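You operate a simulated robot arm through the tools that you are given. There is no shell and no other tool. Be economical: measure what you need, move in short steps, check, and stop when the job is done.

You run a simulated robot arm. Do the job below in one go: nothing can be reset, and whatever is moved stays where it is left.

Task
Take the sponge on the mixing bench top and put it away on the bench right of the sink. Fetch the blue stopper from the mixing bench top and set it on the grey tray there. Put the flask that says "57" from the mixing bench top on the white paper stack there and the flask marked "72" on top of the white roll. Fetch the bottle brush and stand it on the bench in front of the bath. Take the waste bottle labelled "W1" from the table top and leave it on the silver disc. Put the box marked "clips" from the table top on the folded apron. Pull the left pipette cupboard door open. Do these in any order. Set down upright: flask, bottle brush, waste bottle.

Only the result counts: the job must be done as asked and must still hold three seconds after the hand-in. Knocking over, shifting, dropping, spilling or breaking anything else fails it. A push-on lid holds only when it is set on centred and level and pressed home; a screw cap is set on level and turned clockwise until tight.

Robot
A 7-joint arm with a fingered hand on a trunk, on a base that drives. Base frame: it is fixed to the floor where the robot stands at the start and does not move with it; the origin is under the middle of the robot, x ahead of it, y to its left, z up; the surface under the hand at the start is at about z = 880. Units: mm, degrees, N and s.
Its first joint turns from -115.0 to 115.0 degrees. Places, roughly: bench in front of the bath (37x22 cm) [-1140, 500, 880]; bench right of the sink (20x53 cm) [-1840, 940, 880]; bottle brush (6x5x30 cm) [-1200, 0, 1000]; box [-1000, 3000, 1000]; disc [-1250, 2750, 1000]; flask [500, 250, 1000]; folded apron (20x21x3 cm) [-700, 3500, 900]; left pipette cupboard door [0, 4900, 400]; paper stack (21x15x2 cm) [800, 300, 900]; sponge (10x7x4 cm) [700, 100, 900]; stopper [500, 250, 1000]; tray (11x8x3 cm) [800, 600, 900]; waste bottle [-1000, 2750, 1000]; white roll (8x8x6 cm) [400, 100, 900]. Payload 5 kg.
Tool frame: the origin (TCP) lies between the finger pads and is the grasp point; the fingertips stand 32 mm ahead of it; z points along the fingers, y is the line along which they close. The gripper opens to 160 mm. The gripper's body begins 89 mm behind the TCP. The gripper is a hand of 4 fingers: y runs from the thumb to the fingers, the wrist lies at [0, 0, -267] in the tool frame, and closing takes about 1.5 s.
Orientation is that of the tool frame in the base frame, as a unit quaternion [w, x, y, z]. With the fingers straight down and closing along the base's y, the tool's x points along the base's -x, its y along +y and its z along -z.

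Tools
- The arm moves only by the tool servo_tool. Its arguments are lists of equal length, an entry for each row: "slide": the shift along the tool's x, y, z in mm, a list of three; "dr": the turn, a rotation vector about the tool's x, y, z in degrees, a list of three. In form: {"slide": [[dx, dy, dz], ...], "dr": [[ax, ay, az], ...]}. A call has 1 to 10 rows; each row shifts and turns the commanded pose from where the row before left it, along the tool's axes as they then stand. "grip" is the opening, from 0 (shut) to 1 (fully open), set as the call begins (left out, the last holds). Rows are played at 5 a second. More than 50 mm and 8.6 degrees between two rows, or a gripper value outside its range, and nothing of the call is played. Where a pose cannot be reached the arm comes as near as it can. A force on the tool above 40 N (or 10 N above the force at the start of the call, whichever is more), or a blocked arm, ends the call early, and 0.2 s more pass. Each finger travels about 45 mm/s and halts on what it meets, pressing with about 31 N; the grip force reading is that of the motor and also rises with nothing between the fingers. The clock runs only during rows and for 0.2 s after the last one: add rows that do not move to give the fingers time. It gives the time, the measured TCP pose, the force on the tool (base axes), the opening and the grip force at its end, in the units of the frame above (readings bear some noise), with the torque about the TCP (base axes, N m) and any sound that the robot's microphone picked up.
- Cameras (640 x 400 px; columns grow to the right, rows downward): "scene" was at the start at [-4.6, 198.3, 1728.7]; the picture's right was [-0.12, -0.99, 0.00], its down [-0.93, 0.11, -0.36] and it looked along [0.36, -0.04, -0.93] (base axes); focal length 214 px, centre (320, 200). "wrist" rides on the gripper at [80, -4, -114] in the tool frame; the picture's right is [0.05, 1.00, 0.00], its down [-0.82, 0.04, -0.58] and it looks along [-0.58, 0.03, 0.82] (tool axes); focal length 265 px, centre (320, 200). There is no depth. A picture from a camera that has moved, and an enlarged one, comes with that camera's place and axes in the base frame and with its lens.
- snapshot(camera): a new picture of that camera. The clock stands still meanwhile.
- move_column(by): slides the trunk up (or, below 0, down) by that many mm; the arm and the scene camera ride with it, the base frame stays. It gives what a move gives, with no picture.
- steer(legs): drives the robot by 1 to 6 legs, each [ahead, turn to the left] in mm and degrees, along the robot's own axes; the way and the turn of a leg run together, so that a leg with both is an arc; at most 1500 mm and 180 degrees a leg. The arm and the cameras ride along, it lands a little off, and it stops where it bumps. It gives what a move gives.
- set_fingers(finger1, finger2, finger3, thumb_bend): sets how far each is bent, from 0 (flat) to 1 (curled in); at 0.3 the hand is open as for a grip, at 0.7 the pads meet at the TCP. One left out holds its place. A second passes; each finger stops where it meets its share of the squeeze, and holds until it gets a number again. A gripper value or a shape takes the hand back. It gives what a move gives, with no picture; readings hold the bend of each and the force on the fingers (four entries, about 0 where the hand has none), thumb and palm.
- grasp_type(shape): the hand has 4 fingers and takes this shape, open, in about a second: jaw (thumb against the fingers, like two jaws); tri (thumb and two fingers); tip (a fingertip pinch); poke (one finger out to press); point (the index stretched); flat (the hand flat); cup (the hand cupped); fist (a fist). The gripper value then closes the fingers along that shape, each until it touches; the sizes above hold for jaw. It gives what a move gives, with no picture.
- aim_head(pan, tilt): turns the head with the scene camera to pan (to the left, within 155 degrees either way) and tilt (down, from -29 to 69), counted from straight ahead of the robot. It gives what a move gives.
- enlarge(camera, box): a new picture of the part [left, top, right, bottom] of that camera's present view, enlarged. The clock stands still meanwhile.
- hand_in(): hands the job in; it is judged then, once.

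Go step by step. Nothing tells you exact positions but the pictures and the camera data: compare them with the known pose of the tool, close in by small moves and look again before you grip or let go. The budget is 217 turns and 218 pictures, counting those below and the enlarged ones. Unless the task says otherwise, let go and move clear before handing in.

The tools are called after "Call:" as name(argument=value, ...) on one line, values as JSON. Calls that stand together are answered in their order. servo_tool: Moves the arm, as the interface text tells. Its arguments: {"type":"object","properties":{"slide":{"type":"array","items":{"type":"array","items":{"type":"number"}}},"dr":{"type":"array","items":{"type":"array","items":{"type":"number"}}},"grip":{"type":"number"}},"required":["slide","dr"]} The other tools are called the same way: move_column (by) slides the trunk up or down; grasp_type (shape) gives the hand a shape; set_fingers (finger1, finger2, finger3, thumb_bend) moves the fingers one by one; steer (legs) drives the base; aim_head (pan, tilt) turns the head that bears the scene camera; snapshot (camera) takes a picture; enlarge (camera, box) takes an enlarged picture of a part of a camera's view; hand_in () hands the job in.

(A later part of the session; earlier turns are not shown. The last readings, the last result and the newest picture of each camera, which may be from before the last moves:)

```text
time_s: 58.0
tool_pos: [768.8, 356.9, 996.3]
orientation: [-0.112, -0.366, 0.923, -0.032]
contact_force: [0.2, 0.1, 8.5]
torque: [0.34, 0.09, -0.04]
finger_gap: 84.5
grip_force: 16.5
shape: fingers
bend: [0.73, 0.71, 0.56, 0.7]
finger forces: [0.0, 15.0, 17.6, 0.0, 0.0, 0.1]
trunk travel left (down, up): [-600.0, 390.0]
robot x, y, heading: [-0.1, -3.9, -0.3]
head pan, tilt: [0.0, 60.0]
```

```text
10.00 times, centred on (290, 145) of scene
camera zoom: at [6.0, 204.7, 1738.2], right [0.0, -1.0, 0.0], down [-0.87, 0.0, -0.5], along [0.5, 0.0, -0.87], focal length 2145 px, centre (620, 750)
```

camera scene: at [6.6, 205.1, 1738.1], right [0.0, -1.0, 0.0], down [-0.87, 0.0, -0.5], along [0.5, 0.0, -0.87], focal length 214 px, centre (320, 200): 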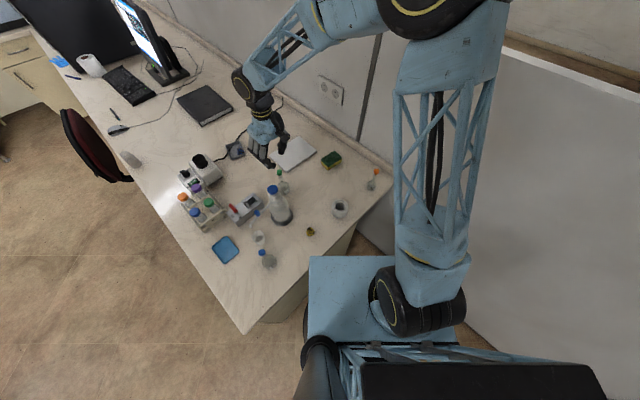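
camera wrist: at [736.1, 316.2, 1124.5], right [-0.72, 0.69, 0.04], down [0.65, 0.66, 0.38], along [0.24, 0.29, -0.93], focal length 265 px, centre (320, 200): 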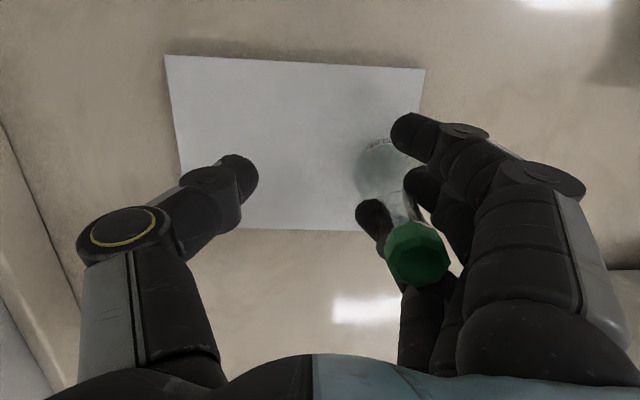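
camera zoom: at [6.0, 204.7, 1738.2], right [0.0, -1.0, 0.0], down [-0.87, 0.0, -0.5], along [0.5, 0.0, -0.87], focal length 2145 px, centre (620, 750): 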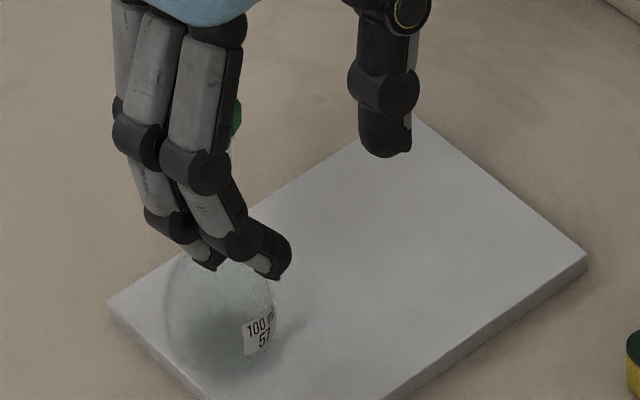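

The ring finger lies on the thumb side of the neck, the middle on the other side. I reverse: relax the ring and open the middle finger.

Call:
set_fingers(finger3=0.62, finger2=0.5)

Call:
snapshot(camera="wrist")

Call:
enlarge(camera="scene", box=[270, 125, 310, 165])

```text
time_s: 59.0
tool_pos: [769.9, 357.7, 995.0]
orientation: [-0.112, -0.367, 0.923, -0.031]
contact_force: [-0.9, 0.2, 0.8]
torque: [0.07, 0.07, 0.0]
finger_gap: 84.8
grip_force: 1.4
shape: fingers
bend: [0.73, 0.49, 0.63, 0.7]
finger forces: [0.0, 2.4, 0.9, 0.0, 0.0, 0.0]
trunk travel left (down, up): [-600.0, 390.0]
robot x, y, heading: [-1.0, 1.5, 0.5]
head pan, tilt: [0.0, 60.0]
```

```text
148 pictures are left
camera wrist: at [736.3, 316.2, 1123.6], right [-0.72, 0.69, 0.04], down [0.65, 0.66, 0.37], along [0.24, 0.29, -0.93], focal length 265 px, centre (320, 200)
```

wrist: 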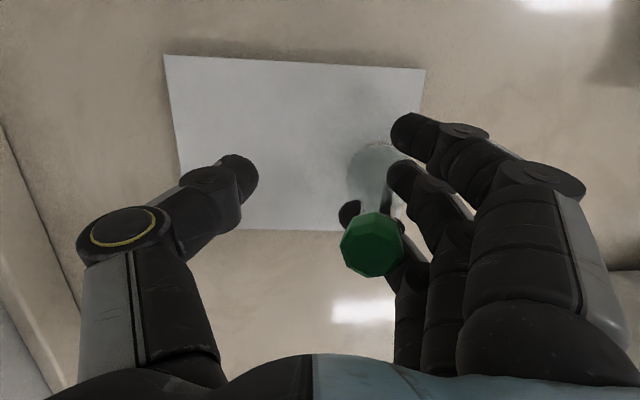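

```text
10.00 times, centred on (290, 145) of scene
camera zoom: at [6.5, 205.1, 1738.0], right [0.0, -1.0, 0.0], down [-0.87, 0.0, -0.5], along [0.5, 0.0, -0.87], focal length 2145 px, centre (620, 750)
```

zoom: 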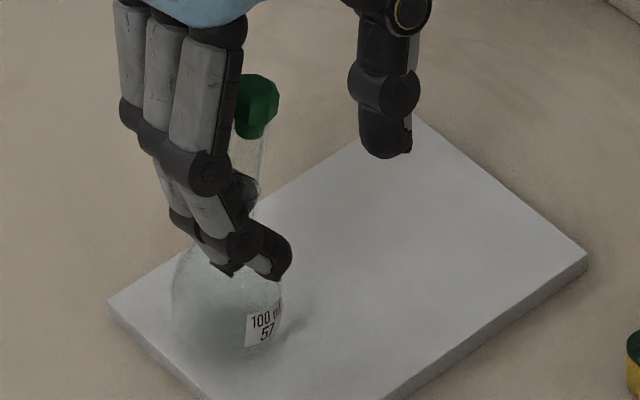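

Almost free: the neck rests on the ring finger. I open index and middle well clear.

Call:
set_fingers(finger1=0.35, finger2=0.35)

Call:
snapshot(camera="wrist")

Call:
enlarge(camera="scene", box=[270, 125, 310, 165])

```text
time_s: 60.0
tool_pos: [768.8, 358.1, 995.6]
orientation: [-0.112, -0.367, 0.923, -0.032]
contact_force: [0.0, -0.1, 0.4]
torque: [-0.01, -0.01, 0.01]
finger_gap: 117.3
grip_force: 0.0
shape: fingers
bend: [0.35, 0.35, 0.62, 0.7]
finger forces: [0.0, 0.0, 0.0, 0.0, 0.0, 0.0]
trunk travel left (down, up): [-600.0, 390.0]
robot x, y, heading: [-1.8, 0.6, 0.1]
head pan, tilt: [0.0, 60.0]
```

```text
146 pictures are left
camera wrist: at [736.4, 316.3, 1123.7], right [-0.72, 0.69, 0.04], down [0.65, 0.66, 0.37], along [0.24, 0.29, -0.93], focal length 265 px, centre (320, 200)
```

wrist: 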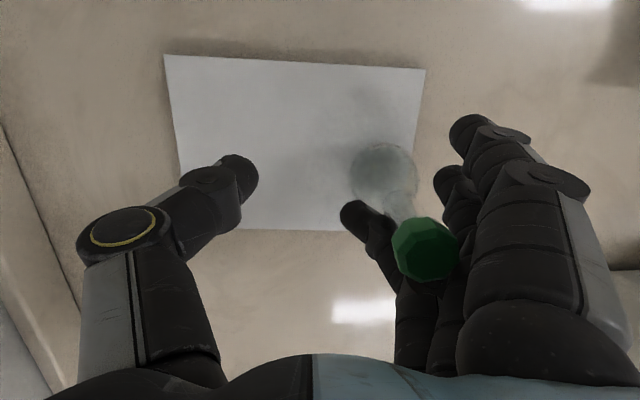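

```text
10.00 times, centred on (290, 145) of scene
camera zoom: at [6.7, 205.1, 1738.0], right [0.0, -1.0, 0.0], down [-0.87, 0.0, -0.5], along [0.5, 0.0, -0.87], focal length 2145 px, centre (620, 750)
```

zoom: 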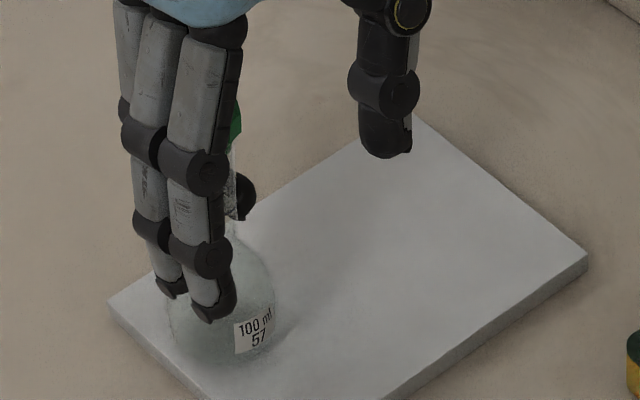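

All finger forces are zero and the flask stands free. I flatten index and middle fully for clearance.

Call:
set_fingers(finger1=0.0, finger2=0.0)

Call:
servo_tool(slide=[[-6, 0, 0], [-6, 0, 0], [0, 0, 0]], dr=[[0, 0, 0], [0, 0, 0], [0, 0, 0]])

Call:
snapshot(camera="wrist")

Call:
enlarge(camera="scene", box=[265, 115, 315, 165])

```text
time_s: 61.0
tool_pos: [768.6, 356.7, 995.8]
orientation: [-0.112, -0.367, 0.923, -0.032]
contact_force: [0.7, -0.4, -0.1]
torque: [0.0, -0.01, 0.02]
finger_gap: 163.1
grip_force: 1.0
shape: fingers
bend: [0.0, 0.0, 0.62, 0.7]
finger forces: [0.1, 0.1, 0.0, 0.1, 0.1, 0.1]
trunk travel left (down, up): [-600.0, 390.0]
robot x, y, heading: [0.2, -1.4, 0.2]
head pan, tilt: [0.0, 60.0]
```

```text
time_s: 61.8
tool_pos: [776.9, 365.2, 993.6]
orientation: [-0.112, -0.366, 0.923, -0.03]
contact_force: [-0.3, 0.5, -0.6]
torque: [0.0, 0.0, 0.04]
finger_gap: 163.0
grip_force: 0.0
shape: fingers
bend: [0.0, 0.0, 0.62, 0.7]
finger forces: [0.0, 0.0, 0.0, 0.1, 0.0, 0.1]
trunk travel left (down, up): [-600.0, 390.0]
robot x, y, heading: [-1.8, 2.2, -0.1]
head pan, tilt: [0.0, 60.0]
```

```text
144 pictures are left
camera wrist: at [744.6, 324.4, 1120.9], right [-0.72, 0.69, 0.04], down [0.65, 0.66, 0.37], along [0.24, 0.29, -0.93], focal length 265 px, centre (320, 200)
```

wrist: 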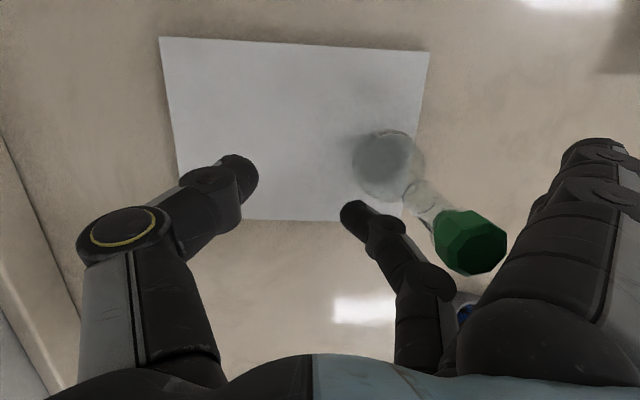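

```text
8.00 times, centred on (290, 140) of scene
camera zoom: at [6.7, 205.1, 1738.0], right [0.0, -1.0, 0.0], down [-0.87, 0.0, -0.5], along [0.5, 0.0, -0.87], focal length 1716 px, centre (560, 680)
```

zoom: 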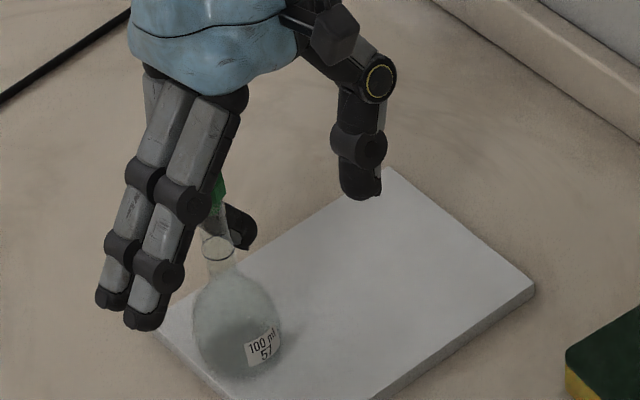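

The flask stands upright on the paper and is clear. I rise straight up and verify.

Call:
servo_tool(slide=[[4.6, 0.5, -19.5], [5.8, 0.6, -24], [7, 0.7, -29], [9, 0.9, -39], [9, 0.9, -39], [0, 0, 0]], dr=[[0, 0, 0], [0, 0, 0], [0, 0, 0], [0, 0, 0], [0, 0, 0], [0, 0, 0]])

Call:
enlarge(camera="scene", box=[255, 105, 325, 175])

Call:
snapshot(camera="wrist")

```text
time_s: 63.2
tool_pos: [777.6, 366.1, 1150.8]
orientation: [-0.113, -0.366, 0.923, -0.031]
contact_force: [-0.2, -0.8, -0.1]
torque: [-0.02, -0.04, -0.02]
finger_gap: 163.4
grip_force: 0.0
shape: fingers
bend: [0.0, 0.0, 0.62, 0.7]
finger forces: [0.0, 0.0, 0.0, 0.0, 0.0, 0.0]
trunk travel left (down, up): [-600.0, 390.0]
robot x, y, heading: [-2.2, -1.2, 0.3]
head pan, tilt: [0.0, 60.0]
```

```text
5.71 times, centred on (290, 140) of scene
camera zoom: at [6.8, 205.2, 1738.0], right [0.0, -1.0, 0.0], down [-0.87, 0.0, -0.5], along [0.5, 0.0, -0.87], focal length 1226 px, centre (491, 543)
```

zoom: 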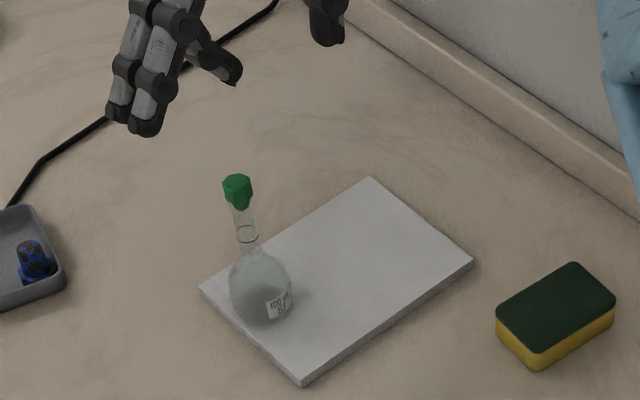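

```text
141 pictures are left
camera wrist: at [744.6, 325.1, 1278.1], right [-0.72, 0.69, 0.04], down [0.65, 0.66, 0.37], along [0.24, 0.29, -0.93], focal length 265 px, centre (320, 200)
```

wrist: 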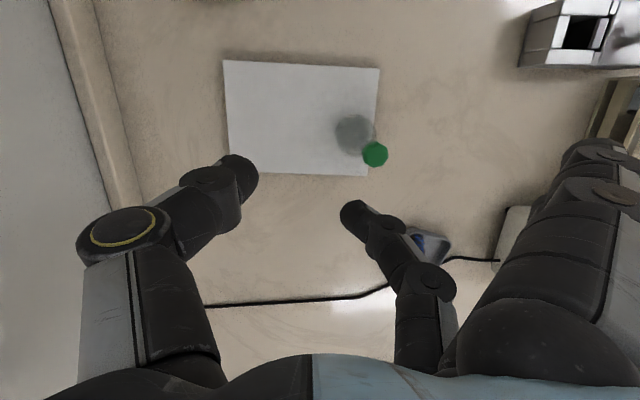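

Flask 57 stands on the paper. For the neck of the next one I'll use the "tri" grip; I level the hand, yaw it, and change the shape.

Call:
servo_tool(slide=[[0, 0, 0], [0, 0, 0], [0, 0, 0], [0, 0, 0], [0, 0, 0], [0, 0, 0], [0, 0, 0], [0, 0, 0], [0, 0, 0], [0, 0, 0]], dr=[[0.7, -6.7, 0], [0.7, -6.7, 0], [0, 0, 8.5], [0, 0, 8.5], [0, 0, 8.5], [0, 0, 8.5], [0, 0, 8.5], [0, 0, 8.5], [0, 0, 8.5], [0, 0, 8.5]])

Call:
grasp_type(shape="tri")

Call:
snapshot(camera="wrist")

```text
time_s: 65.4
tool_pos: [777.1, 364.2, 1148.4]
orientation: [0.0, 0.215, 0.977, 0.0]
contact_force: [0.2, 0.0, 0.6]
torque: [-0.04, 0.0, -0.01]
finger_gap: 163.0
grip_force: 0.1
shape: fingers
bend: [0.0, 0.0, 0.62, 0.7]
finger forces: [0.0, 0.1, 0.1, 0.1, 0.0, 0.0]
trunk travel left (down, up): [-600.0, 390.0]
robot x, y, heading: [-2.3, 0.8, 0.1]
head pan, tilt: [0.0, 60.0]
```

```text
time_s: 66.3
tool_pos: [777.3, 365.8, 1148.9]
orientation: [0.001, 0.213, 0.977, 0.001]
contact_force: [-1.1, -0.6, 0.2]
torque: [-0.05, 0.0, -0.02]
finger_gap: 159.8
grip_force: 0.1
shape: tri
bend: [0.3, 0.3, 0.01, 0.3]
finger forces: [0.1, 0.0, 0.1, 0.0, 0.1, 0.1]
trunk travel left (down, up): [-600.0, 390.0]
robot x, y, heading: [-0.1, -2.2, -0.1]
head pan, tilt: [0.0, 60.0]
```

```text
140 pictures are left
camera wrist: at [702.5, 394.5, 1260.7], right [0.37, 0.93, 0.0], down [0.76, -0.3, 0.58], along [0.54, -0.21, -0.82], focal length 265 px, centre (320, 200)
```

wrist: 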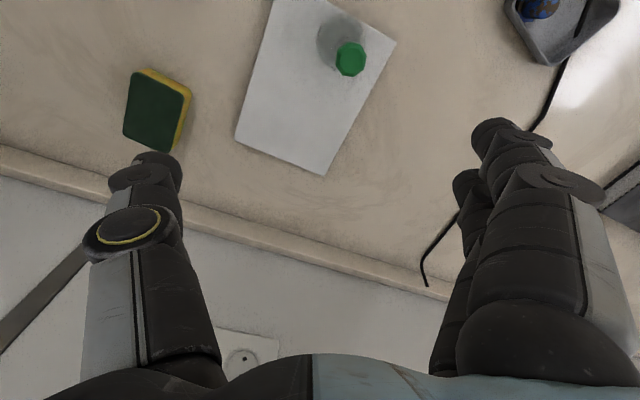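

Tri uses thumb, index and middle. I close it in the air to see how they meet.

Call:
servo_tool(slide=[[0, 0, 0], [0, 0, 0], [0, 0, 0], [0, 0, 0], [0, 0, 0], [0, 0, 0], [0, 0, 0], [0, 0, 0], [0, 0, 0]], dr=[[0, 0, 5], [0, 0, 5], [0, 0, 5], [0, 0, 5], [0, 0, 0], [0, 0, 0], [0, 0, 0], [0, 0, 0], [0, 0, 0]], grip=0.15)

Call:
snapshot(camera="wrist")

Call:
enlarge(camera="scene", box=[240, 80, 320, 150])

```text
time_s: 68.3
tool_pos: [777.8, 366.2, 1148.4]
orientation: [-0.001, 0.38, 0.925, 0.0]
contact_force: [0.3, 0.9, 0.7]
torque: [0.0, 0.0, -0.01]
finger_gap: 24.7
grip_force: 0.1
shape: tri
bend: [0.72, 0.72, 0.01, 0.7]
finger forces: [0.1, 0.1, 0.0, 0.0, 0.0, 0.1]
trunk travel left (down, up): [-600.0, 390.0]
robot x, y, heading: [3.3, -3.1, -0.1]
head pan, tilt: [0.0, 60.0]
```

```text
139 pictures are left
camera wrist: at [717.1, 418.6, 1260.6], right [0.67, 0.75, 0.0], down [0.61, -0.54, 0.58], along [0.43, -0.38, -0.82], focal length 265 px, centre (320, 200)
```

wrist: 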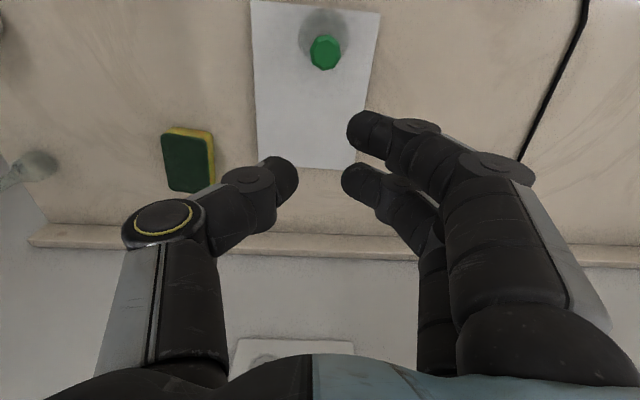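

```text
5.71 times, centred on (280, 115) of scene
camera zoom: at [6.7, 205.1, 1738.0], right [0.0, -1.0, 0.0], down [-0.87, 0.0, -0.5], along [0.5, 0.0, -0.87], focal length 1226 px, centre (549, 686)
```

zoom: 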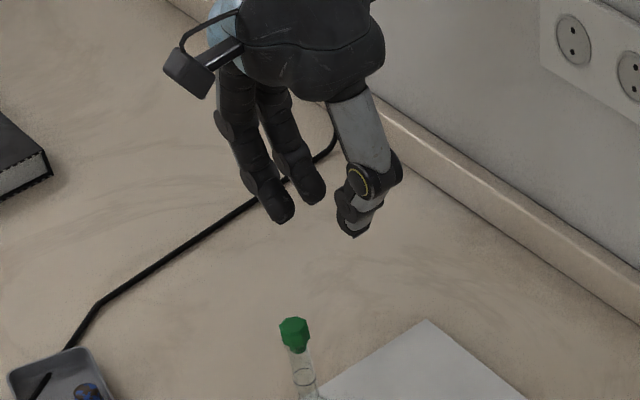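

For flask 72 a pitched hand will pinch its neck at two heights and hold it stably. I back the robot 150 mm for reach, then bring the hand over toward the flask.

Call:
steer(legs=[[-150, 0]])

Call:
servo_tool(slide=[[0, 0, -10], [0, 0, 0], [0, 0, 0], [0, 0, 0], [0, 0, 0], [0, 0, 0], [0, 0, 0]], dr=[[0, 0, -7.5], [0, 0, -7.5], [0, 0, -7.5], [0, 0, -7.5], [0, 0, -7.5], [0, 0, -7.3], [0, 0, 0]], grip=0.5)

```text
time_s: 69.7
tool_pos: [622.1, 365.5, 1149.1]
orientation: [0.0, 0.38, 0.925, 0.001]
contact_force: [-0.3, 0.2, 0.4]
torque: [-0.01, 0.01, 0.01]
finger_gap: 24.5
grip_force: 0.1
shape: tri
bend: [0.72, 0.72, 0.01, 0.7]
finger forces: [0.1, 0.0, 0.0, 0.1, 0.0, 0.0]
trunk travel left (down, up): [-600.0, 390.0]
robot x, y, heading: [-156.4, 2.3, 0.0]
head pan, tilt: [0.0, 60.0]
```

```text
time_s: 71.3
tool_pos: [623.5, 367.1, 1158.3]
orientation: [0.001, -0.002, 1.0, 0.001]
contact_force: [-0.2, 0.1, 0.7]
torque: [-0.05, -0.03, -0.01]
finger_gap: 79.1
grip_force: 0.1
shape: tri
bend: [0.72, 0.72, 0.01, 0.7]
finger forces: [0.0, 0.1, 0.0, 0.0, 0.1, 0.1]
trunk travel left (down, up): [-600.0, 390.0]
robot x, y, heading: [-155.9, 2.1, -0.0]
head pan, tilt: [0.0, 60.0]
```

Call:
servo_tool(slide=[[10.4, -40, 0], [10.4, -40, 0], [10.4, -40, 0], [10.4, -40, 0], [10.4, -40, 0], [10.4, -40, 0], [10.4, -40, 0], [10.4, -40, 0], [10.4, -40, 0], [10.4, -40, 0]], dr=[[0, 0, 0], [0, 0, 0], [0, 0, 0], [0, 0, 0], [0, 0, 0], [0, 0, 0], [0, 0, 0], [0, 0, 0], [0, 0, 0], [0, 0, 0]])

Call:
servo_tool(slide=[[0, 0, 0], [0, 0, 0], [0, 0, 0], [0, 0, 0], [0, 0, 0], [0, 0, 0]], dr=[[0, -8, 0], [0, -8, 0], [0, -8, 0], [0, -8, 0], [0, -8, 0], [0, 0, 0]])

Call:
snapshot(camera="wrist")

Call:
aim_head(pan=-10, tilt=50)

Call:
snapshot(camera="scene")

```text
time_s: 73.5
tool_pos: [518.7, -37.2, 1158.7]
orientation: [0.001, -0.002, 1.0, 0.0]
contact_force: [-0.1, 1.2, 1.4]
torque: [0.02, 0.0, -0.01]
finger_gap: 79.4
grip_force: 0.1
shape: tri
bend: [0.72, 0.72, 0.01, 0.7]
finger forces: [0.0, 0.0, 0.0, 0.0, 0.1, 0.0]
trunk travel left (down, up): [-600.0, 390.0]
robot x, y, heading: [-152.4, 1.1, 0.2]
head pan, tilt: [0.0, 60.0]
```

```text
time_s: 74.9
tool_pos: [518.9, -35.2, 1158.5]
orientation: [0.343, -0.001, 0.939, 0.001]
contact_force: [-0.5, 0.3, 0.3]
torque: [0.0, -0.02, 0.01]
finger_gap: 80.1
grip_force: 0.1
shape: tri
bend: [0.72, 0.72, 0.01, 0.7]
finger forces: [0.1, 0.1, 0.0, 0.0, 0.1, 0.0]
trunk travel left (down, up): [-600.0, 390.0]
robot x, y, heading: [-149.8, 0.4, -0.1]
head pan, tilt: [0.0, 60.0]
```

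```text
137 pictures are left
camera wrist: at [384.5, -40.3, 1192.2], right [-0.04, 1.0, -0.03], down [0.25, 0.04, 0.97], along [0.97, 0.03, -0.25], focal length 265 px, centre (320, 200)
```

wrist: 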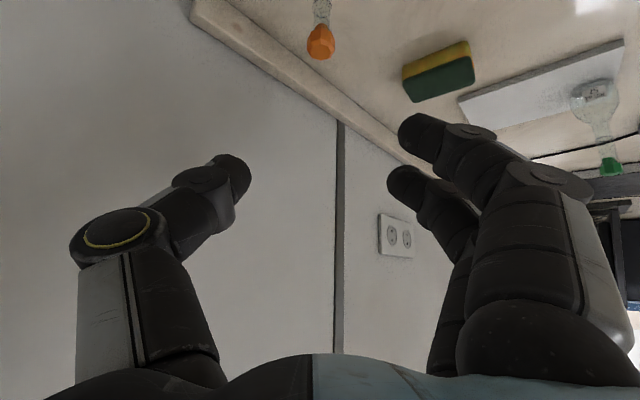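

```text
time_s: 75.6
tool_pos: [519.7, -34.7, 1157.4]
orientation: [0.341, -0.001, 0.94, 0.001]
contact_force: [1.3, 0.3, -0.5]
torque: [0.0, -0.02, 0.01]
finger_gap: 79.3
grip_force: 0.0
shape: tri
bend: [0.72, 0.72, 0.01, 0.7]
finger forces: [0.1, 0.1, 0.1, 0.0, 0.0, 0.1]
trunk travel left (down, up): [-600.0, 390.0]
robot x, y, heading: [-154.1, 2.4, 0.1]
head pan, tilt: [-10.0, 50.0]
```

```text
136 pictures are left
camera scene: at [-139.0, 191.4, 1750.6], right [-0.17, -0.98, 0.0], down [-0.75, 0.13, -0.64], along [0.63, -0.11, -0.77], focal length 214 px, centre (320, 200)
```

scene: 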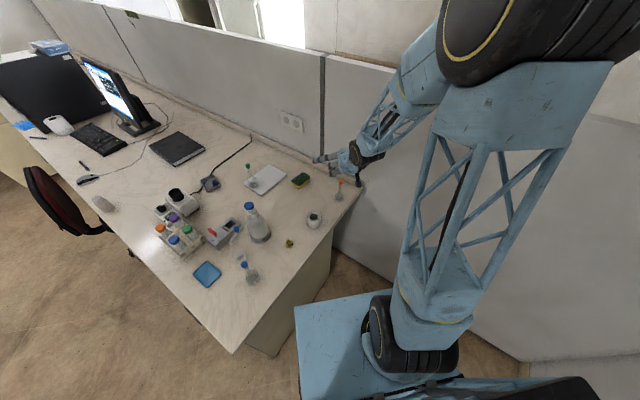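

The camera confirms flask 72 at about (566, −36). I back the hand off and then slide in along the fingers in two stages.

Call:
servo_tool(slide=[[25.6, 0, -21.4], [25.6, 0, -21.4], [25.6, 0, -21.4], [0, -1, 40], [0, 0, 40], [0, 0, 40], [0, 0, 0]], dr=[[0, 0, 0], [0, 0, 0], [0, 0, 0], [0, 0, 0], [0, 0, 0], [0, 0, 0], [0, 0, 0]])

Call:
snapshot(camera="wrist")

Call:
enlarge(camera="scene", box=[290, 130, 390, 240])

```text
time_s: 77.2
tool_pos: [496.7, -36.4, 1065.4]
orientation: [0.344, -0.001, 0.939, 0.001]
contact_force: [-0.1, -1.0, -0.4]
torque: [-0.03, 0.02, 0.0]
finger_gap: 79.7
grip_force: 0.0
shape: tri
bend: [0.72, 0.72, 0.01, 0.7]
finger forces: [0.0, 0.0, 0.0, 0.0, 0.0, 0.0]
trunk travel left (down, up): [-600.0, 390.0]
robot x, y, heading: [-154.8, 3.4, -0.1]
head pan, tilt: [-10.0, 50.0]
```

```text
135 pictures are left
camera wrist: at [361.0, -41.8, 1099.2], right [-0.04, 1.0, -0.03], down [0.25, 0.04, 0.97], along [0.97, 0.03, -0.25], focal length 265 px, centre (320, 200)
```

wrist: 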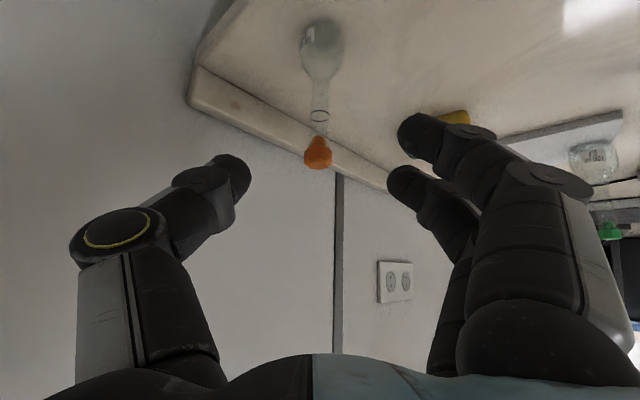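

```text
3.64 times, centred on (340, 185) of scene
camera zoom: at [-138.9, 191.3, 1750.7], right [-0.17, -0.98, 0.0], down [-0.75, 0.13, -0.64], along [0.63, -0.11, -0.77], focal length 780 px, centre (247, 254)
```

zoom: 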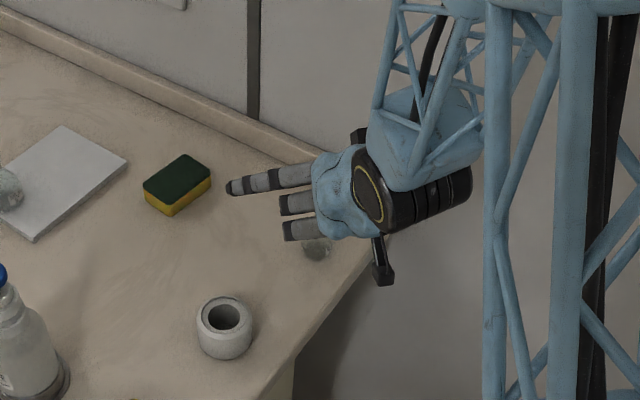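

Call:
enlarge(camera="wrist", box=[290, 10, 360, 80])

Call:
servo_tool(slide=[[0, 0, 30], [0, 0, 30], [0, 0, 0]], dr=[[0, 0, 0], [0, 0, 0], [0, 0, 0]])

Call:
snapshot(camera="wrist")

```text
5.71 times, centred on (325, 45) of wrist
camera zoom: at [361.0, -41.8, 1099.2], right [-0.04, 1.0, -0.03], down [0.25, 0.04, 0.97], along [0.97, 0.03, -0.25], focal length 1517 px, centre (291, 1086)
```

zoom: 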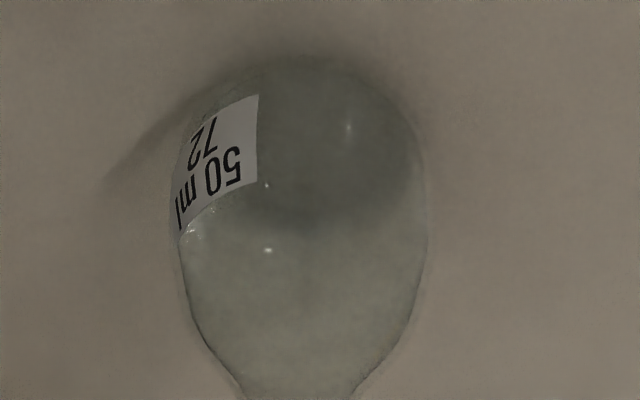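

```text
time_s: 78.0
tool_pos: [534.3, -36.8, 1018.2]
orientation: [0.343, -0.002, 0.939, 0.001]
contact_force: [-0.2, 0.2, -0.3]
torque: [0.02, 0.02, 0.01]
finger_gap: 79.6
grip_force: 0.2
shape: tri
bend: [0.72, 0.72, 0.01, 0.7]
finger forces: [0.1, 0.0, 0.0, 0.1, 0.0, 0.0]
trunk travel left (down, up): [-600.0, 390.0]
robot x, y, heading: [-153.6, 0.7, 0.3]
head pan, tilt: [-10.0, 50.0]
```

```text
132 pictures are left
camera wrist: at [400.3, -41.1, 1052.2], right [-0.04, 1.0, -0.03], down [0.25, 0.04, 0.97], along [0.97, 0.03, -0.25], focal length 265 px, centre (320, 200)
```

wrist: 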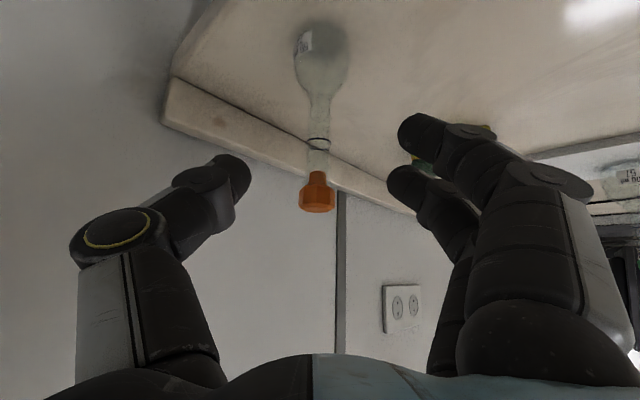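

Label 72 confirmed. I slide in to the neck.

Call:
servo_tool(slide=[[-0.5, 0, 20], [-0.5, 0, 20], [-0.5, 0, 18], [0, 0, 0]], dr=[[0, 0, 0], [0, 0, 0], [0, 0, 0], [0, 0, 0]])

Call:
snapshot(camera="wrist")

Call:
enlarge(camera="scene", box=[310, 150, 380, 220])

```text
time_s: 79.0
tool_pos: [574.0, -36.6, 976.2]
orientation: [0.342, -0.001, 0.94, 0.001]
contact_force: [-0.5, 0.2, -0.6]
torque: [-0.03, -0.01, 0.0]
finger_gap: 79.7
grip_force: 0.0
shape: tri
bend: [0.72, 0.72, 0.01, 0.7]
finger forces: [0.0, 0.1, 0.0, 0.0, 0.0, 0.0]
trunk travel left (down, up): [-600.0, 390.0]
robot x, y, heading: [-152.1, -0.6, 0.1]
head pan, tilt: [-10.0, 50.0]
```

```text
131 pictures are left
camera wrist: at [439.5, -40.7, 1009.0], right [-0.04, 1.0, -0.03], down [0.25, 0.04, 0.97], along [0.97, 0.03, -0.25], focal length 265 px, centre (320, 200)
```

wrist: 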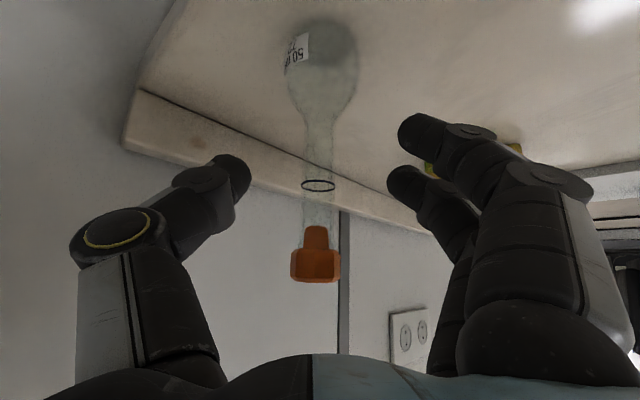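

```text
5.71 times, centred on (345, 185) of scene
camera zoom: at [-138.8, 191.5, 1750.7], right [-0.17, -0.98, 0.0], down [-0.75, 0.13, -0.64], along [0.63, -0.11, -0.77], focal length 1226 px, centre (177, 286)
```

zoom: 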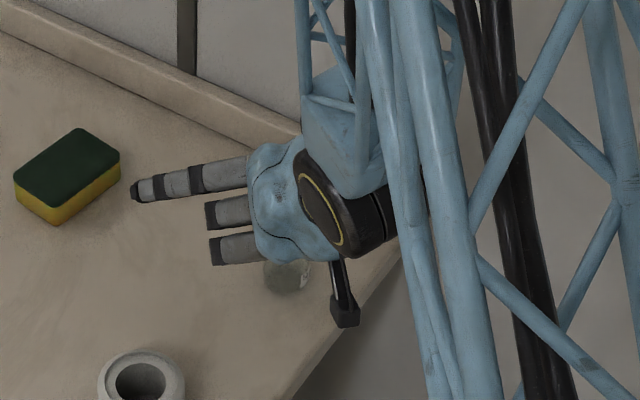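

The neck lies across both fingers and the thumb. I close.

Call:
servo_tool(slide=[[0, 0, 0], [0, 0, 0], [0, 0, 0], [0, 0, 0], [0, 0, 0], [0, 0, 0], [0, 0, 0], [0, 0, 0], [0, 0, 0]], dr=[[0, 0, 0], [0, 0, 0], [0, 0, 0], [0, 0, 0], [0, 0, 0], [0, 0, 0], [0, 0, 0], [0, 0, 0], [0, 0, 0]], grip=0.0)

Call:
snapshot(camera="wrist")

```text
time_s: 81.0
tool_pos: [574.2, -36.5, 973.6]
orientation: [0.342, -0.002, 0.94, 0.001]
contact_force: [0.2, 0.6, -0.8]
torque: [0.0, -0.01, 0.02]
finger_gap: 0.1
grip_force: 30.8
shape: tri
bend: [0.72, 0.65, 0.27, 0.71]
finger forces: [12.0, 1.1, 0.1, 0.1, 0.0, 0.0]
trunk travel left (down, up): [-600.0, 390.0]
robot x, y, heading: [-154.0, 0.8, -0.2]
head pan, tilt: [-10.0, 50.0]
```

```text
129 pictures are left
camera wrist: at [439.3, -40.6, 1009.0], right [-0.04, 1.0, -0.03], down [0.25, 0.04, 0.97], along [0.97, 0.03, -0.25], focal length 265 px, centre (320, 200)
```

wrist: 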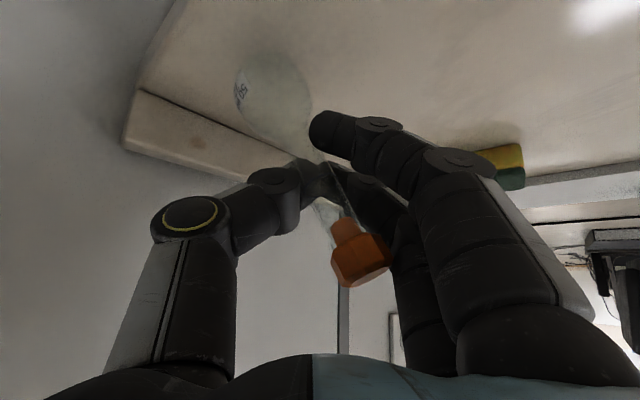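

The neck rotated in the grip; the flask leans about 28°. I lift slightly to see whether it is firmly held.

Call:
servo_tool(slide=[[-6.4, 0, -7.7], [-6.4, 0, -7.7], [0, 0, 0], [0, 0, 0]], dr=[[0, 0, 0], [0, 0, 0], [0, 0, 0], [0, 0, 0]])

Call:
enlarge(camera="wrist", box=[220, 40, 420, 300])

Call:
enlarge(camera="scene", box=[320, 160, 370, 210])

```text
time_s: 82.0
tool_pos: [574.8, -34.4, 996.2]
orientation: [0.343, -0.001, 0.939, 0.001]
contact_force: [1.0, 0.1, -0.7]
torque: [0.02, 0.04, 0.07]
finger_gap: 0.0
grip_force: 30.8
shape: tri
bend: [0.72, 0.65, 0.28, 0.71]
finger forces: [12.0, 1.1, 0.0, 0.0, 0.0, 0.0]
trunk travel left (down, up): [-600.0, 390.0]
robot x, y, heading: [-154.4, 0.6, 0.0]
head pan, tilt: [-10.0, 50.0]
```

```text
1.54 times, centred on (320, 170) of wrist
camera zoom: at [439.6, -40.2, 1030.3], right [-0.04, 1.0, -0.03], down [0.25, 0.04, 0.97], along [0.97, 0.03, -0.25], focal length 408 px, centre (320, 246)
```

zoom: 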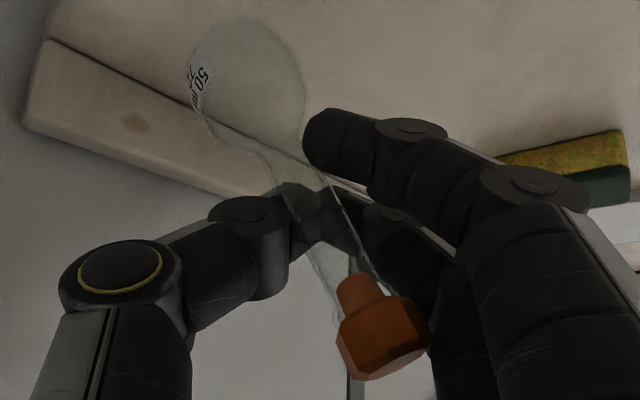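

```text
8.00 times, centred on (345, 185) of scene
camera zoom: at [-138.8, 191.5, 1750.6], right [-0.17, -0.98, 0.0], down [-0.75, 0.13, -0.64], along [0.63, -0.11, -0.77], focal length 1716 px, centre (120, 320)
```

zoom: 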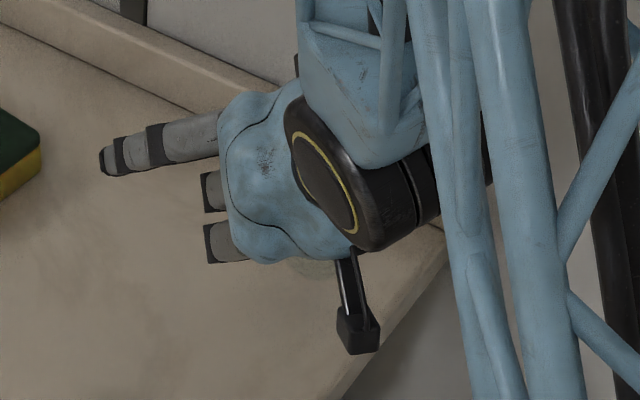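

It is lifted and moves rigidly with the hand. I raise it more, and rotate the hand by 29° so the flask becomes upright.

Call:
servo_tool(slide=[[-12.8, 0, -15.3], [-12.8, 0, -15.3], [-12.8, 0, -15.3], [0, 0, 0], [0, 0, 0], [0, 0, 0], [0, 0, 0], [0, 0, 0]], dr=[[0, 0, 0], [0, 0, 0], [0, 0, 0], [-5.45, 1.5, 4.55], [-5.45, 1.5, 4.55], [-5.45, 1.5, 4.55], [-5.45, 1.5, 4.55], [0, 0, 0]])

Call:
snapshot(camera="wrist")

Call:
enlarge(camera="scene", box=[310, 140, 380, 210])

```text
time_s: 83.8
tool_pos: [574.4, -31.5, 1055.1]
orientation: [0.282, 0.081, 0.927, 0.232]
contact_force: [1.1, 2.0, -1.3]
torque: [-0.08, 0.04, -0.06]
finger_gap: 0.0
grip_force: 30.7
shape: tri
bend: [0.72, 0.65, 0.28, 0.71]
finger forces: [12.4, 1.1, 0.0, 0.0, 0.0, 0.0]
trunk travel left (down, up): [-600.0, 390.0]
robot x, y, heading: [-155.1, -0.2, -0.2]
head pan, tilt: [-10.0, 50.0]
```

```text
126 pictures are left
camera wrist: at [443.4, -57.3, 1096.7], right [-0.02, 0.89, 0.45], down [0.35, -0.41, 0.84], along [0.94, 0.18, -0.3], focal length 265 px, centre (320, 200)
```

wrist: 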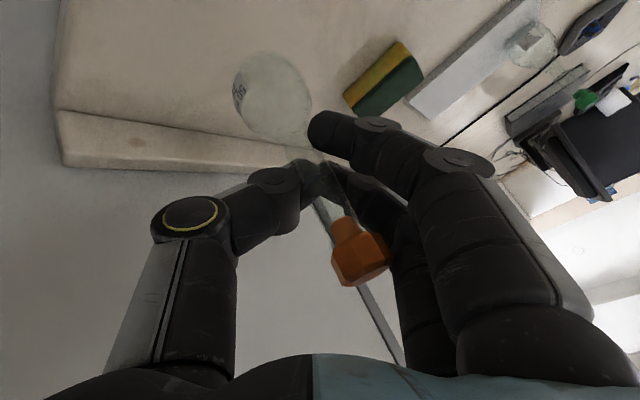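

```text
5.71 times, centred on (345, 175) of scene
camera zoom: at [-138.2, 194.4, 1750.3], right [-0.17, -0.98, 0.0], down [-0.75, 0.13, -0.64], along [0.63, -0.11, -0.77], focal length 1226 px, centre (177, 343)
```

zoom: 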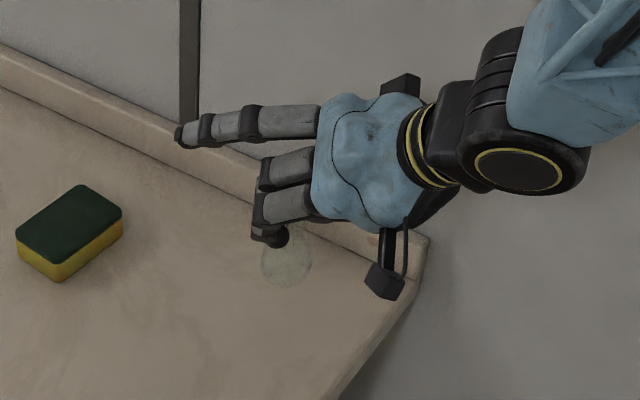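

The flask is now upright in the hand (base near (570, −27)). I carry it over the roll at about (438, 120).

Call:
servo_tool(slide=[[28.1, 27.2, -6.4], [28.1, 27.2, -6.4], [28.1, 27.2, -6.4], [28.1, 27.2, -6.4], [28.1, 27.2, -6.4], [0, 0, 0]], dr=[[0, 0, 0], [0, 0, 0], [0, 0, 0], [0, 0, 0], [0, 0, 0], [0, 0, 0]])

Call:
snapshot(camera="wrist")

Call:
snapshot(camera="scene")

Call:
enlarge(camera="scene", box=[280, 170, 350, 240])

```text
time_s: 85.2
tool_pos: [442.0, 111.3, 1077.9]
orientation: [0.282, 0.081, 0.927, 0.232]
contact_force: [0.0, -0.4, -0.8]
torque: [0.01, -0.01, 0.01]
finger_gap: 0.0
grip_force: 31.3
shape: tri
bend: [0.72, 0.65, 0.28, 0.71]
finger forces: [11.7, 1.1, 0.1, 0.0, 0.0, 0.0]
trunk travel left (down, up): [-600.0, 390.0]
robot x, y, heading: [-151.0, -0.4, 0.4]
head pan, tilt: [-10.0, 50.0]
```

```text
124 pictures are left
camera wrist: at [312.0, 86.6, 1118.1], right [-0.02, 0.89, 0.45], down [0.35, -0.42, 0.84], along [0.94, 0.18, -0.3], focal length 265 px, centre (320, 200)
```

wrist: 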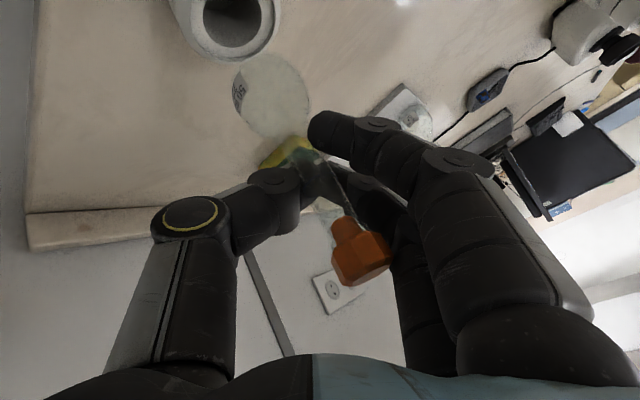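

```text
123 pictures are left
camera scene: at [-138.9, 191.3, 1750.6], right [-0.17, -0.98, 0.0], down [-0.75, 0.13, -0.64], along [0.63, -0.11, -0.77], focal length 214 px, centre (320, 200)
```

scene: 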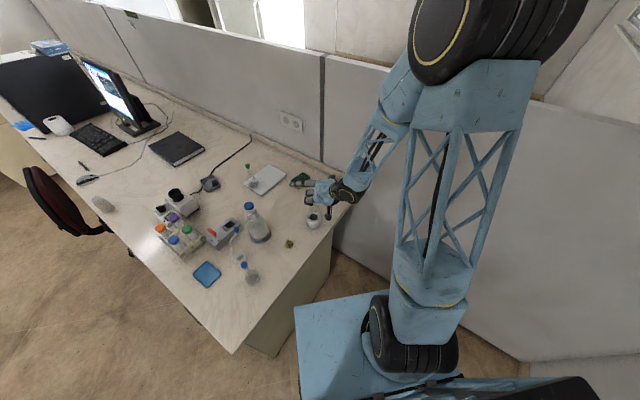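

```text
5.71 times, centred on (315, 205) of scene
camera zoom: at [-138.9, 191.3, 1750.6], right [-0.17, -0.98, 0.0], down [-0.75, 0.13, -0.64], along [0.63, -0.11, -0.77], focal length 1226 px, centre (349, 171)
```

zoom: 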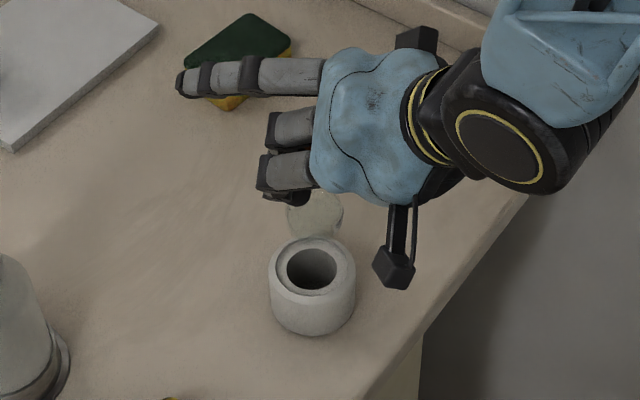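

The body is nearly centred above the roll (434, 119). I lower to just above its top.

Call:
servo_tool(slide=[[8.2, -6.1, 10.6], [8.2, -6.1, 10.6], [8.2, -6.1, 10.6], [0, 0, 0]], dr=[[0, 0, 0], [0, 0, 0], [0, 0, 0], [0, 0, 0]])

Call:
snapshot(camera="wrist")

Call:
enlarge(camera="scene", box=[295, 185, 335, 225])

```text
time_s: 86.2
tool_pos: [438.5, 113.5, 1032.3]
orientation: [0.282, 0.082, 0.927, 0.233]
contact_force: [0.7, -0.5, -0.6]
torque: [0.04, -0.01, -0.02]
finger_gap: 0.0
grip_force: 31.0
shape: tri
bend: [0.72, 0.65, 0.28, 0.71]
finger forces: [11.8, 1.1, 0.0, 0.1, 0.0, 0.1]
trunk travel left (down, up): [-600.0, 390.0]
robot x, y, heading: [-155.9, -2.1, 0.1]
head pan, tilt: [-10.0, 50.0]
```

```text
121 pictures are left
camera wrist: at [309.1, 89.2, 1074.1], right [-0.02, 0.89, 0.45], down [0.35, -0.42, 0.84], along [0.94, 0.18, -0.3], focal length 265 px, centre (320, 200)
```

wrist: 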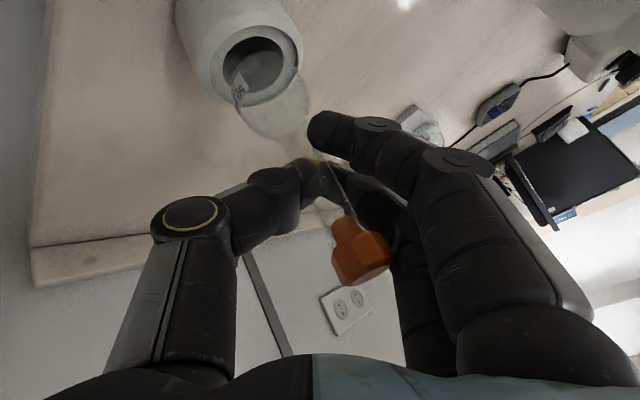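

```text
10.00 times, centred on (315, 205) of scene
camera zoom: at [-138.8, 191.4, 1750.7], right [-0.17, -0.98, 0.0], down [-0.75, 0.13, -0.64], along [0.63, -0.11, -0.77], focal length 2145 px, centre (370, 150)
```

zoom: 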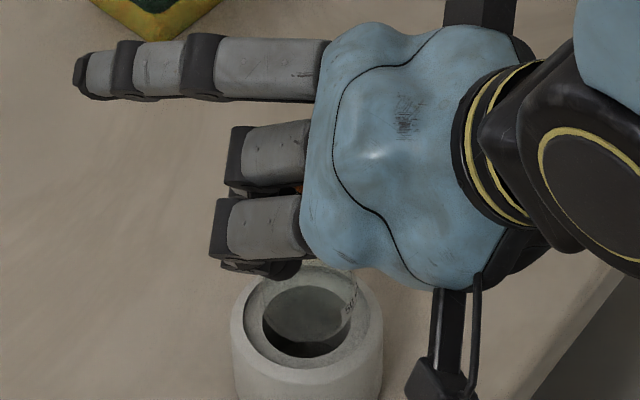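

Continue lowering in small steps until it sits.

Call:
servo_tool(slide=[[1.9, -1.9, 2.9], [1.9, -1.9, 2.9], [0, 0, 0]], dr=[[0, 0, 0], [0, 0, 0], [0, 0, 0]])

Call:
servo_tool(slide=[[1, -1, 1.5], [0, 0, 0], [1, -1, 1.5], [0, 0, 0]], dr=[[0, 0, 0], [0, 0, 0], [0, 0, 0], [0, 0, 0]])

Call:
enlarge(camera="scene", box=[295, 185, 335, 225])

Call:
enlarge(camera="wrist", box=[160, 0, 400, 290])

```text
time_s: 87.0
tool_pos: [440.2, 113.3, 1024.8]
orientation: [0.284, 0.082, 0.927, 0.231]
contact_force: [0.3, 0.8, 9.3]
torque: [0.03, 0.15, 0.0]
finger_gap: 0.0
grip_force: 30.9
shape: tri
bend: [0.72, 0.65, 0.28, 0.71]
finger forces: [12.9, 2.5, 0.0, 0.0, 0.0, 0.0]
trunk travel left (down, up): [-600.0, 390.0]
robot x, y, heading: [-156.2, 2.7, 0.1]
head pan, tilt: [-10.0, 50.0]
```

```text
time_s: 88.1
tool_pos: [440.7, 116.2, 1023.1]
orientation: [0.287, 0.082, 0.926, 0.232]
contact_force: [-2.0, 0.3, 22.3]
torque: [0.01, 0.57, -0.02]
finger_gap: 0.0
grip_force: 31.0
shape: tri
bend: [0.73, 0.65, 0.28, 0.72]
finger forces: [14.9, 8.7, 0.0, 0.1, 0.0, 0.1]
trunk travel left (down, up): [-600.0, 390.0]
robot x, y, heading: [-156.5, 2.0, 0.2]
head pan, tilt: [-10.0, 50.0]
stopped in row 4: the force on the tool passed its limit at 40 N (the readings are from after the stop); the commanded pose is now the measured one
```

```text
10.00 times, centred on (315, 205) of scene
camera zoom: at [-140.2, 191.4, 1750.4], right [-0.17, -0.98, 0.0], down [-0.75, 0.13, -0.64], along [0.63, -0.11, -0.77], focal length 2145 px, centre (370, 150)
```

zoom: 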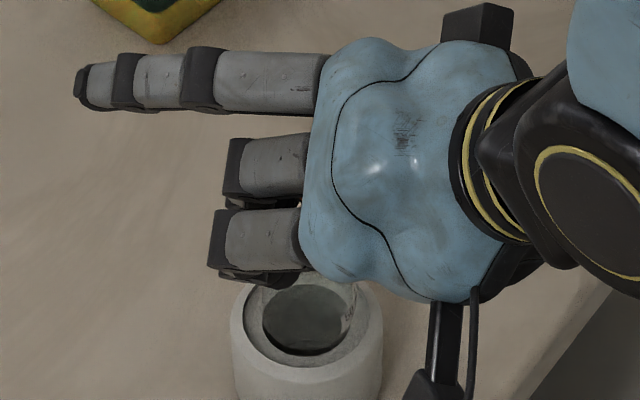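

```text
1.38 times, centred on (280, 145) of wrist
camera zoom: at [310.3, 89.7, 1063.2], right [-0.03, 0.89, 0.45], down [0.34, -0.42, 0.84], along [0.94, 0.18, -0.3], focal length 366 px, centre (375, 276)
```

zoom: 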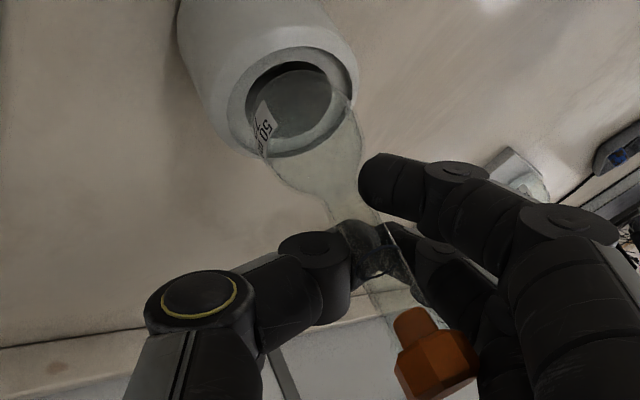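

It sits on the roll. I ease off slightly, then open the index finger first.

Call:
servo_tool(slide=[[-1, 1, -1.5], [0, 0, 0], [0, 0, 0]], dr=[[0, 0, 0], [0, 0, 0], [0, 0, 0]])

Call:
set_fingers(finger1=0.6)

Call:
enlarge(camera="wrist", box=[160, 0, 400, 290])

Call:
enlarge(camera="scene", box=[295, 185, 335, 225])

```text
time_s: 88.9
tool_pos: [439.8, 114.8, 1024.4]
orientation: [0.285, 0.082, 0.927, 0.232]
contact_force: [0.7, 1.0, 9.8]
torque: [-0.06, 0.21, -0.02]
finger_gap: 0.1
grip_force: 30.7
shape: tri
bend: [0.73, 0.65, 0.28, 0.72]
finger forces: [13.8, 4.4, 0.0, 0.1, 0.1, 0.0]
trunk travel left (down, up): [-600.0, 390.0]
robot x, y, heading: [-157.8, 0.5, -0.2]
head pan, tilt: [-10.0, 50.0]
```

```text
time_s: 89.9
tool_pos: [439.7, 114.0, 1024.1]
orientation: [0.283, 0.082, 0.927, 0.232]
contact_force: [0.1, -0.2, 1.2]
torque: [0.01, -0.01, 0.01]
finger_gap: 33.8
grip_force: 0.1
shape: fingers
bend: [0.6, 0.65, 0.28, 0.72]
finger forces: [0.0, 0.1, 0.1, 0.0, 0.1, 0.0]
trunk travel left (down, up): [-600.0, 390.0]
robot x, y, heading: [-152.1, 1.5, 0.1]
head pan, tilt: [-10.0, 50.0]
```

```text
1.38 times, centred on (280, 145) of wrist
camera zoom: at [310.2, 89.6, 1064.4], right [-0.02, 0.89, 0.45], down [0.35, -0.42, 0.84], along [0.94, 0.18, -0.3], focal length 366 px, centre (375, 276)
```

zoom: 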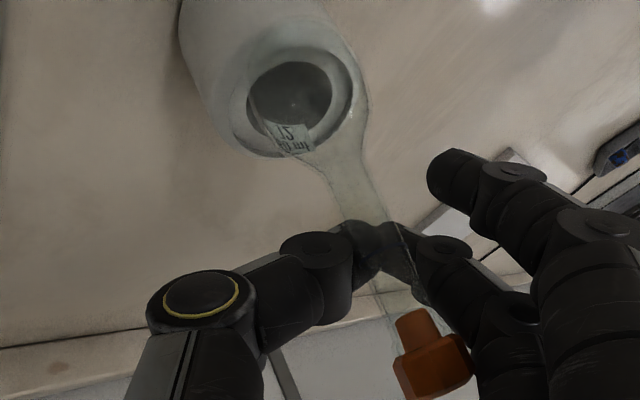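

```text
10.00 times, centred on (315, 205) of scene
camera zoom: at [-138.9, 191.5, 1750.6], right [-0.17, -0.98, 0.0], down [-0.75, 0.13, -0.64], along [0.63, -0.11, -0.77], focal length 2145 px, centre (370, 150)
```

zoom: 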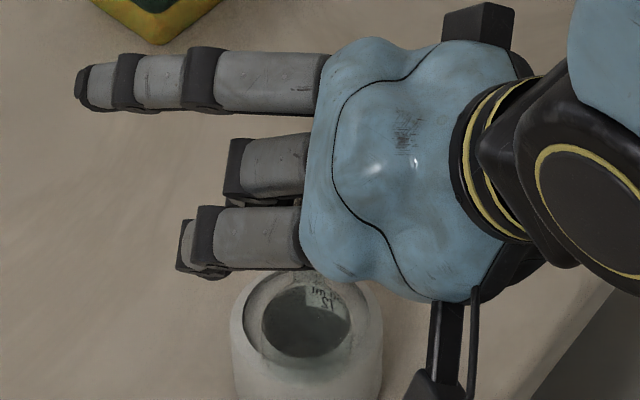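

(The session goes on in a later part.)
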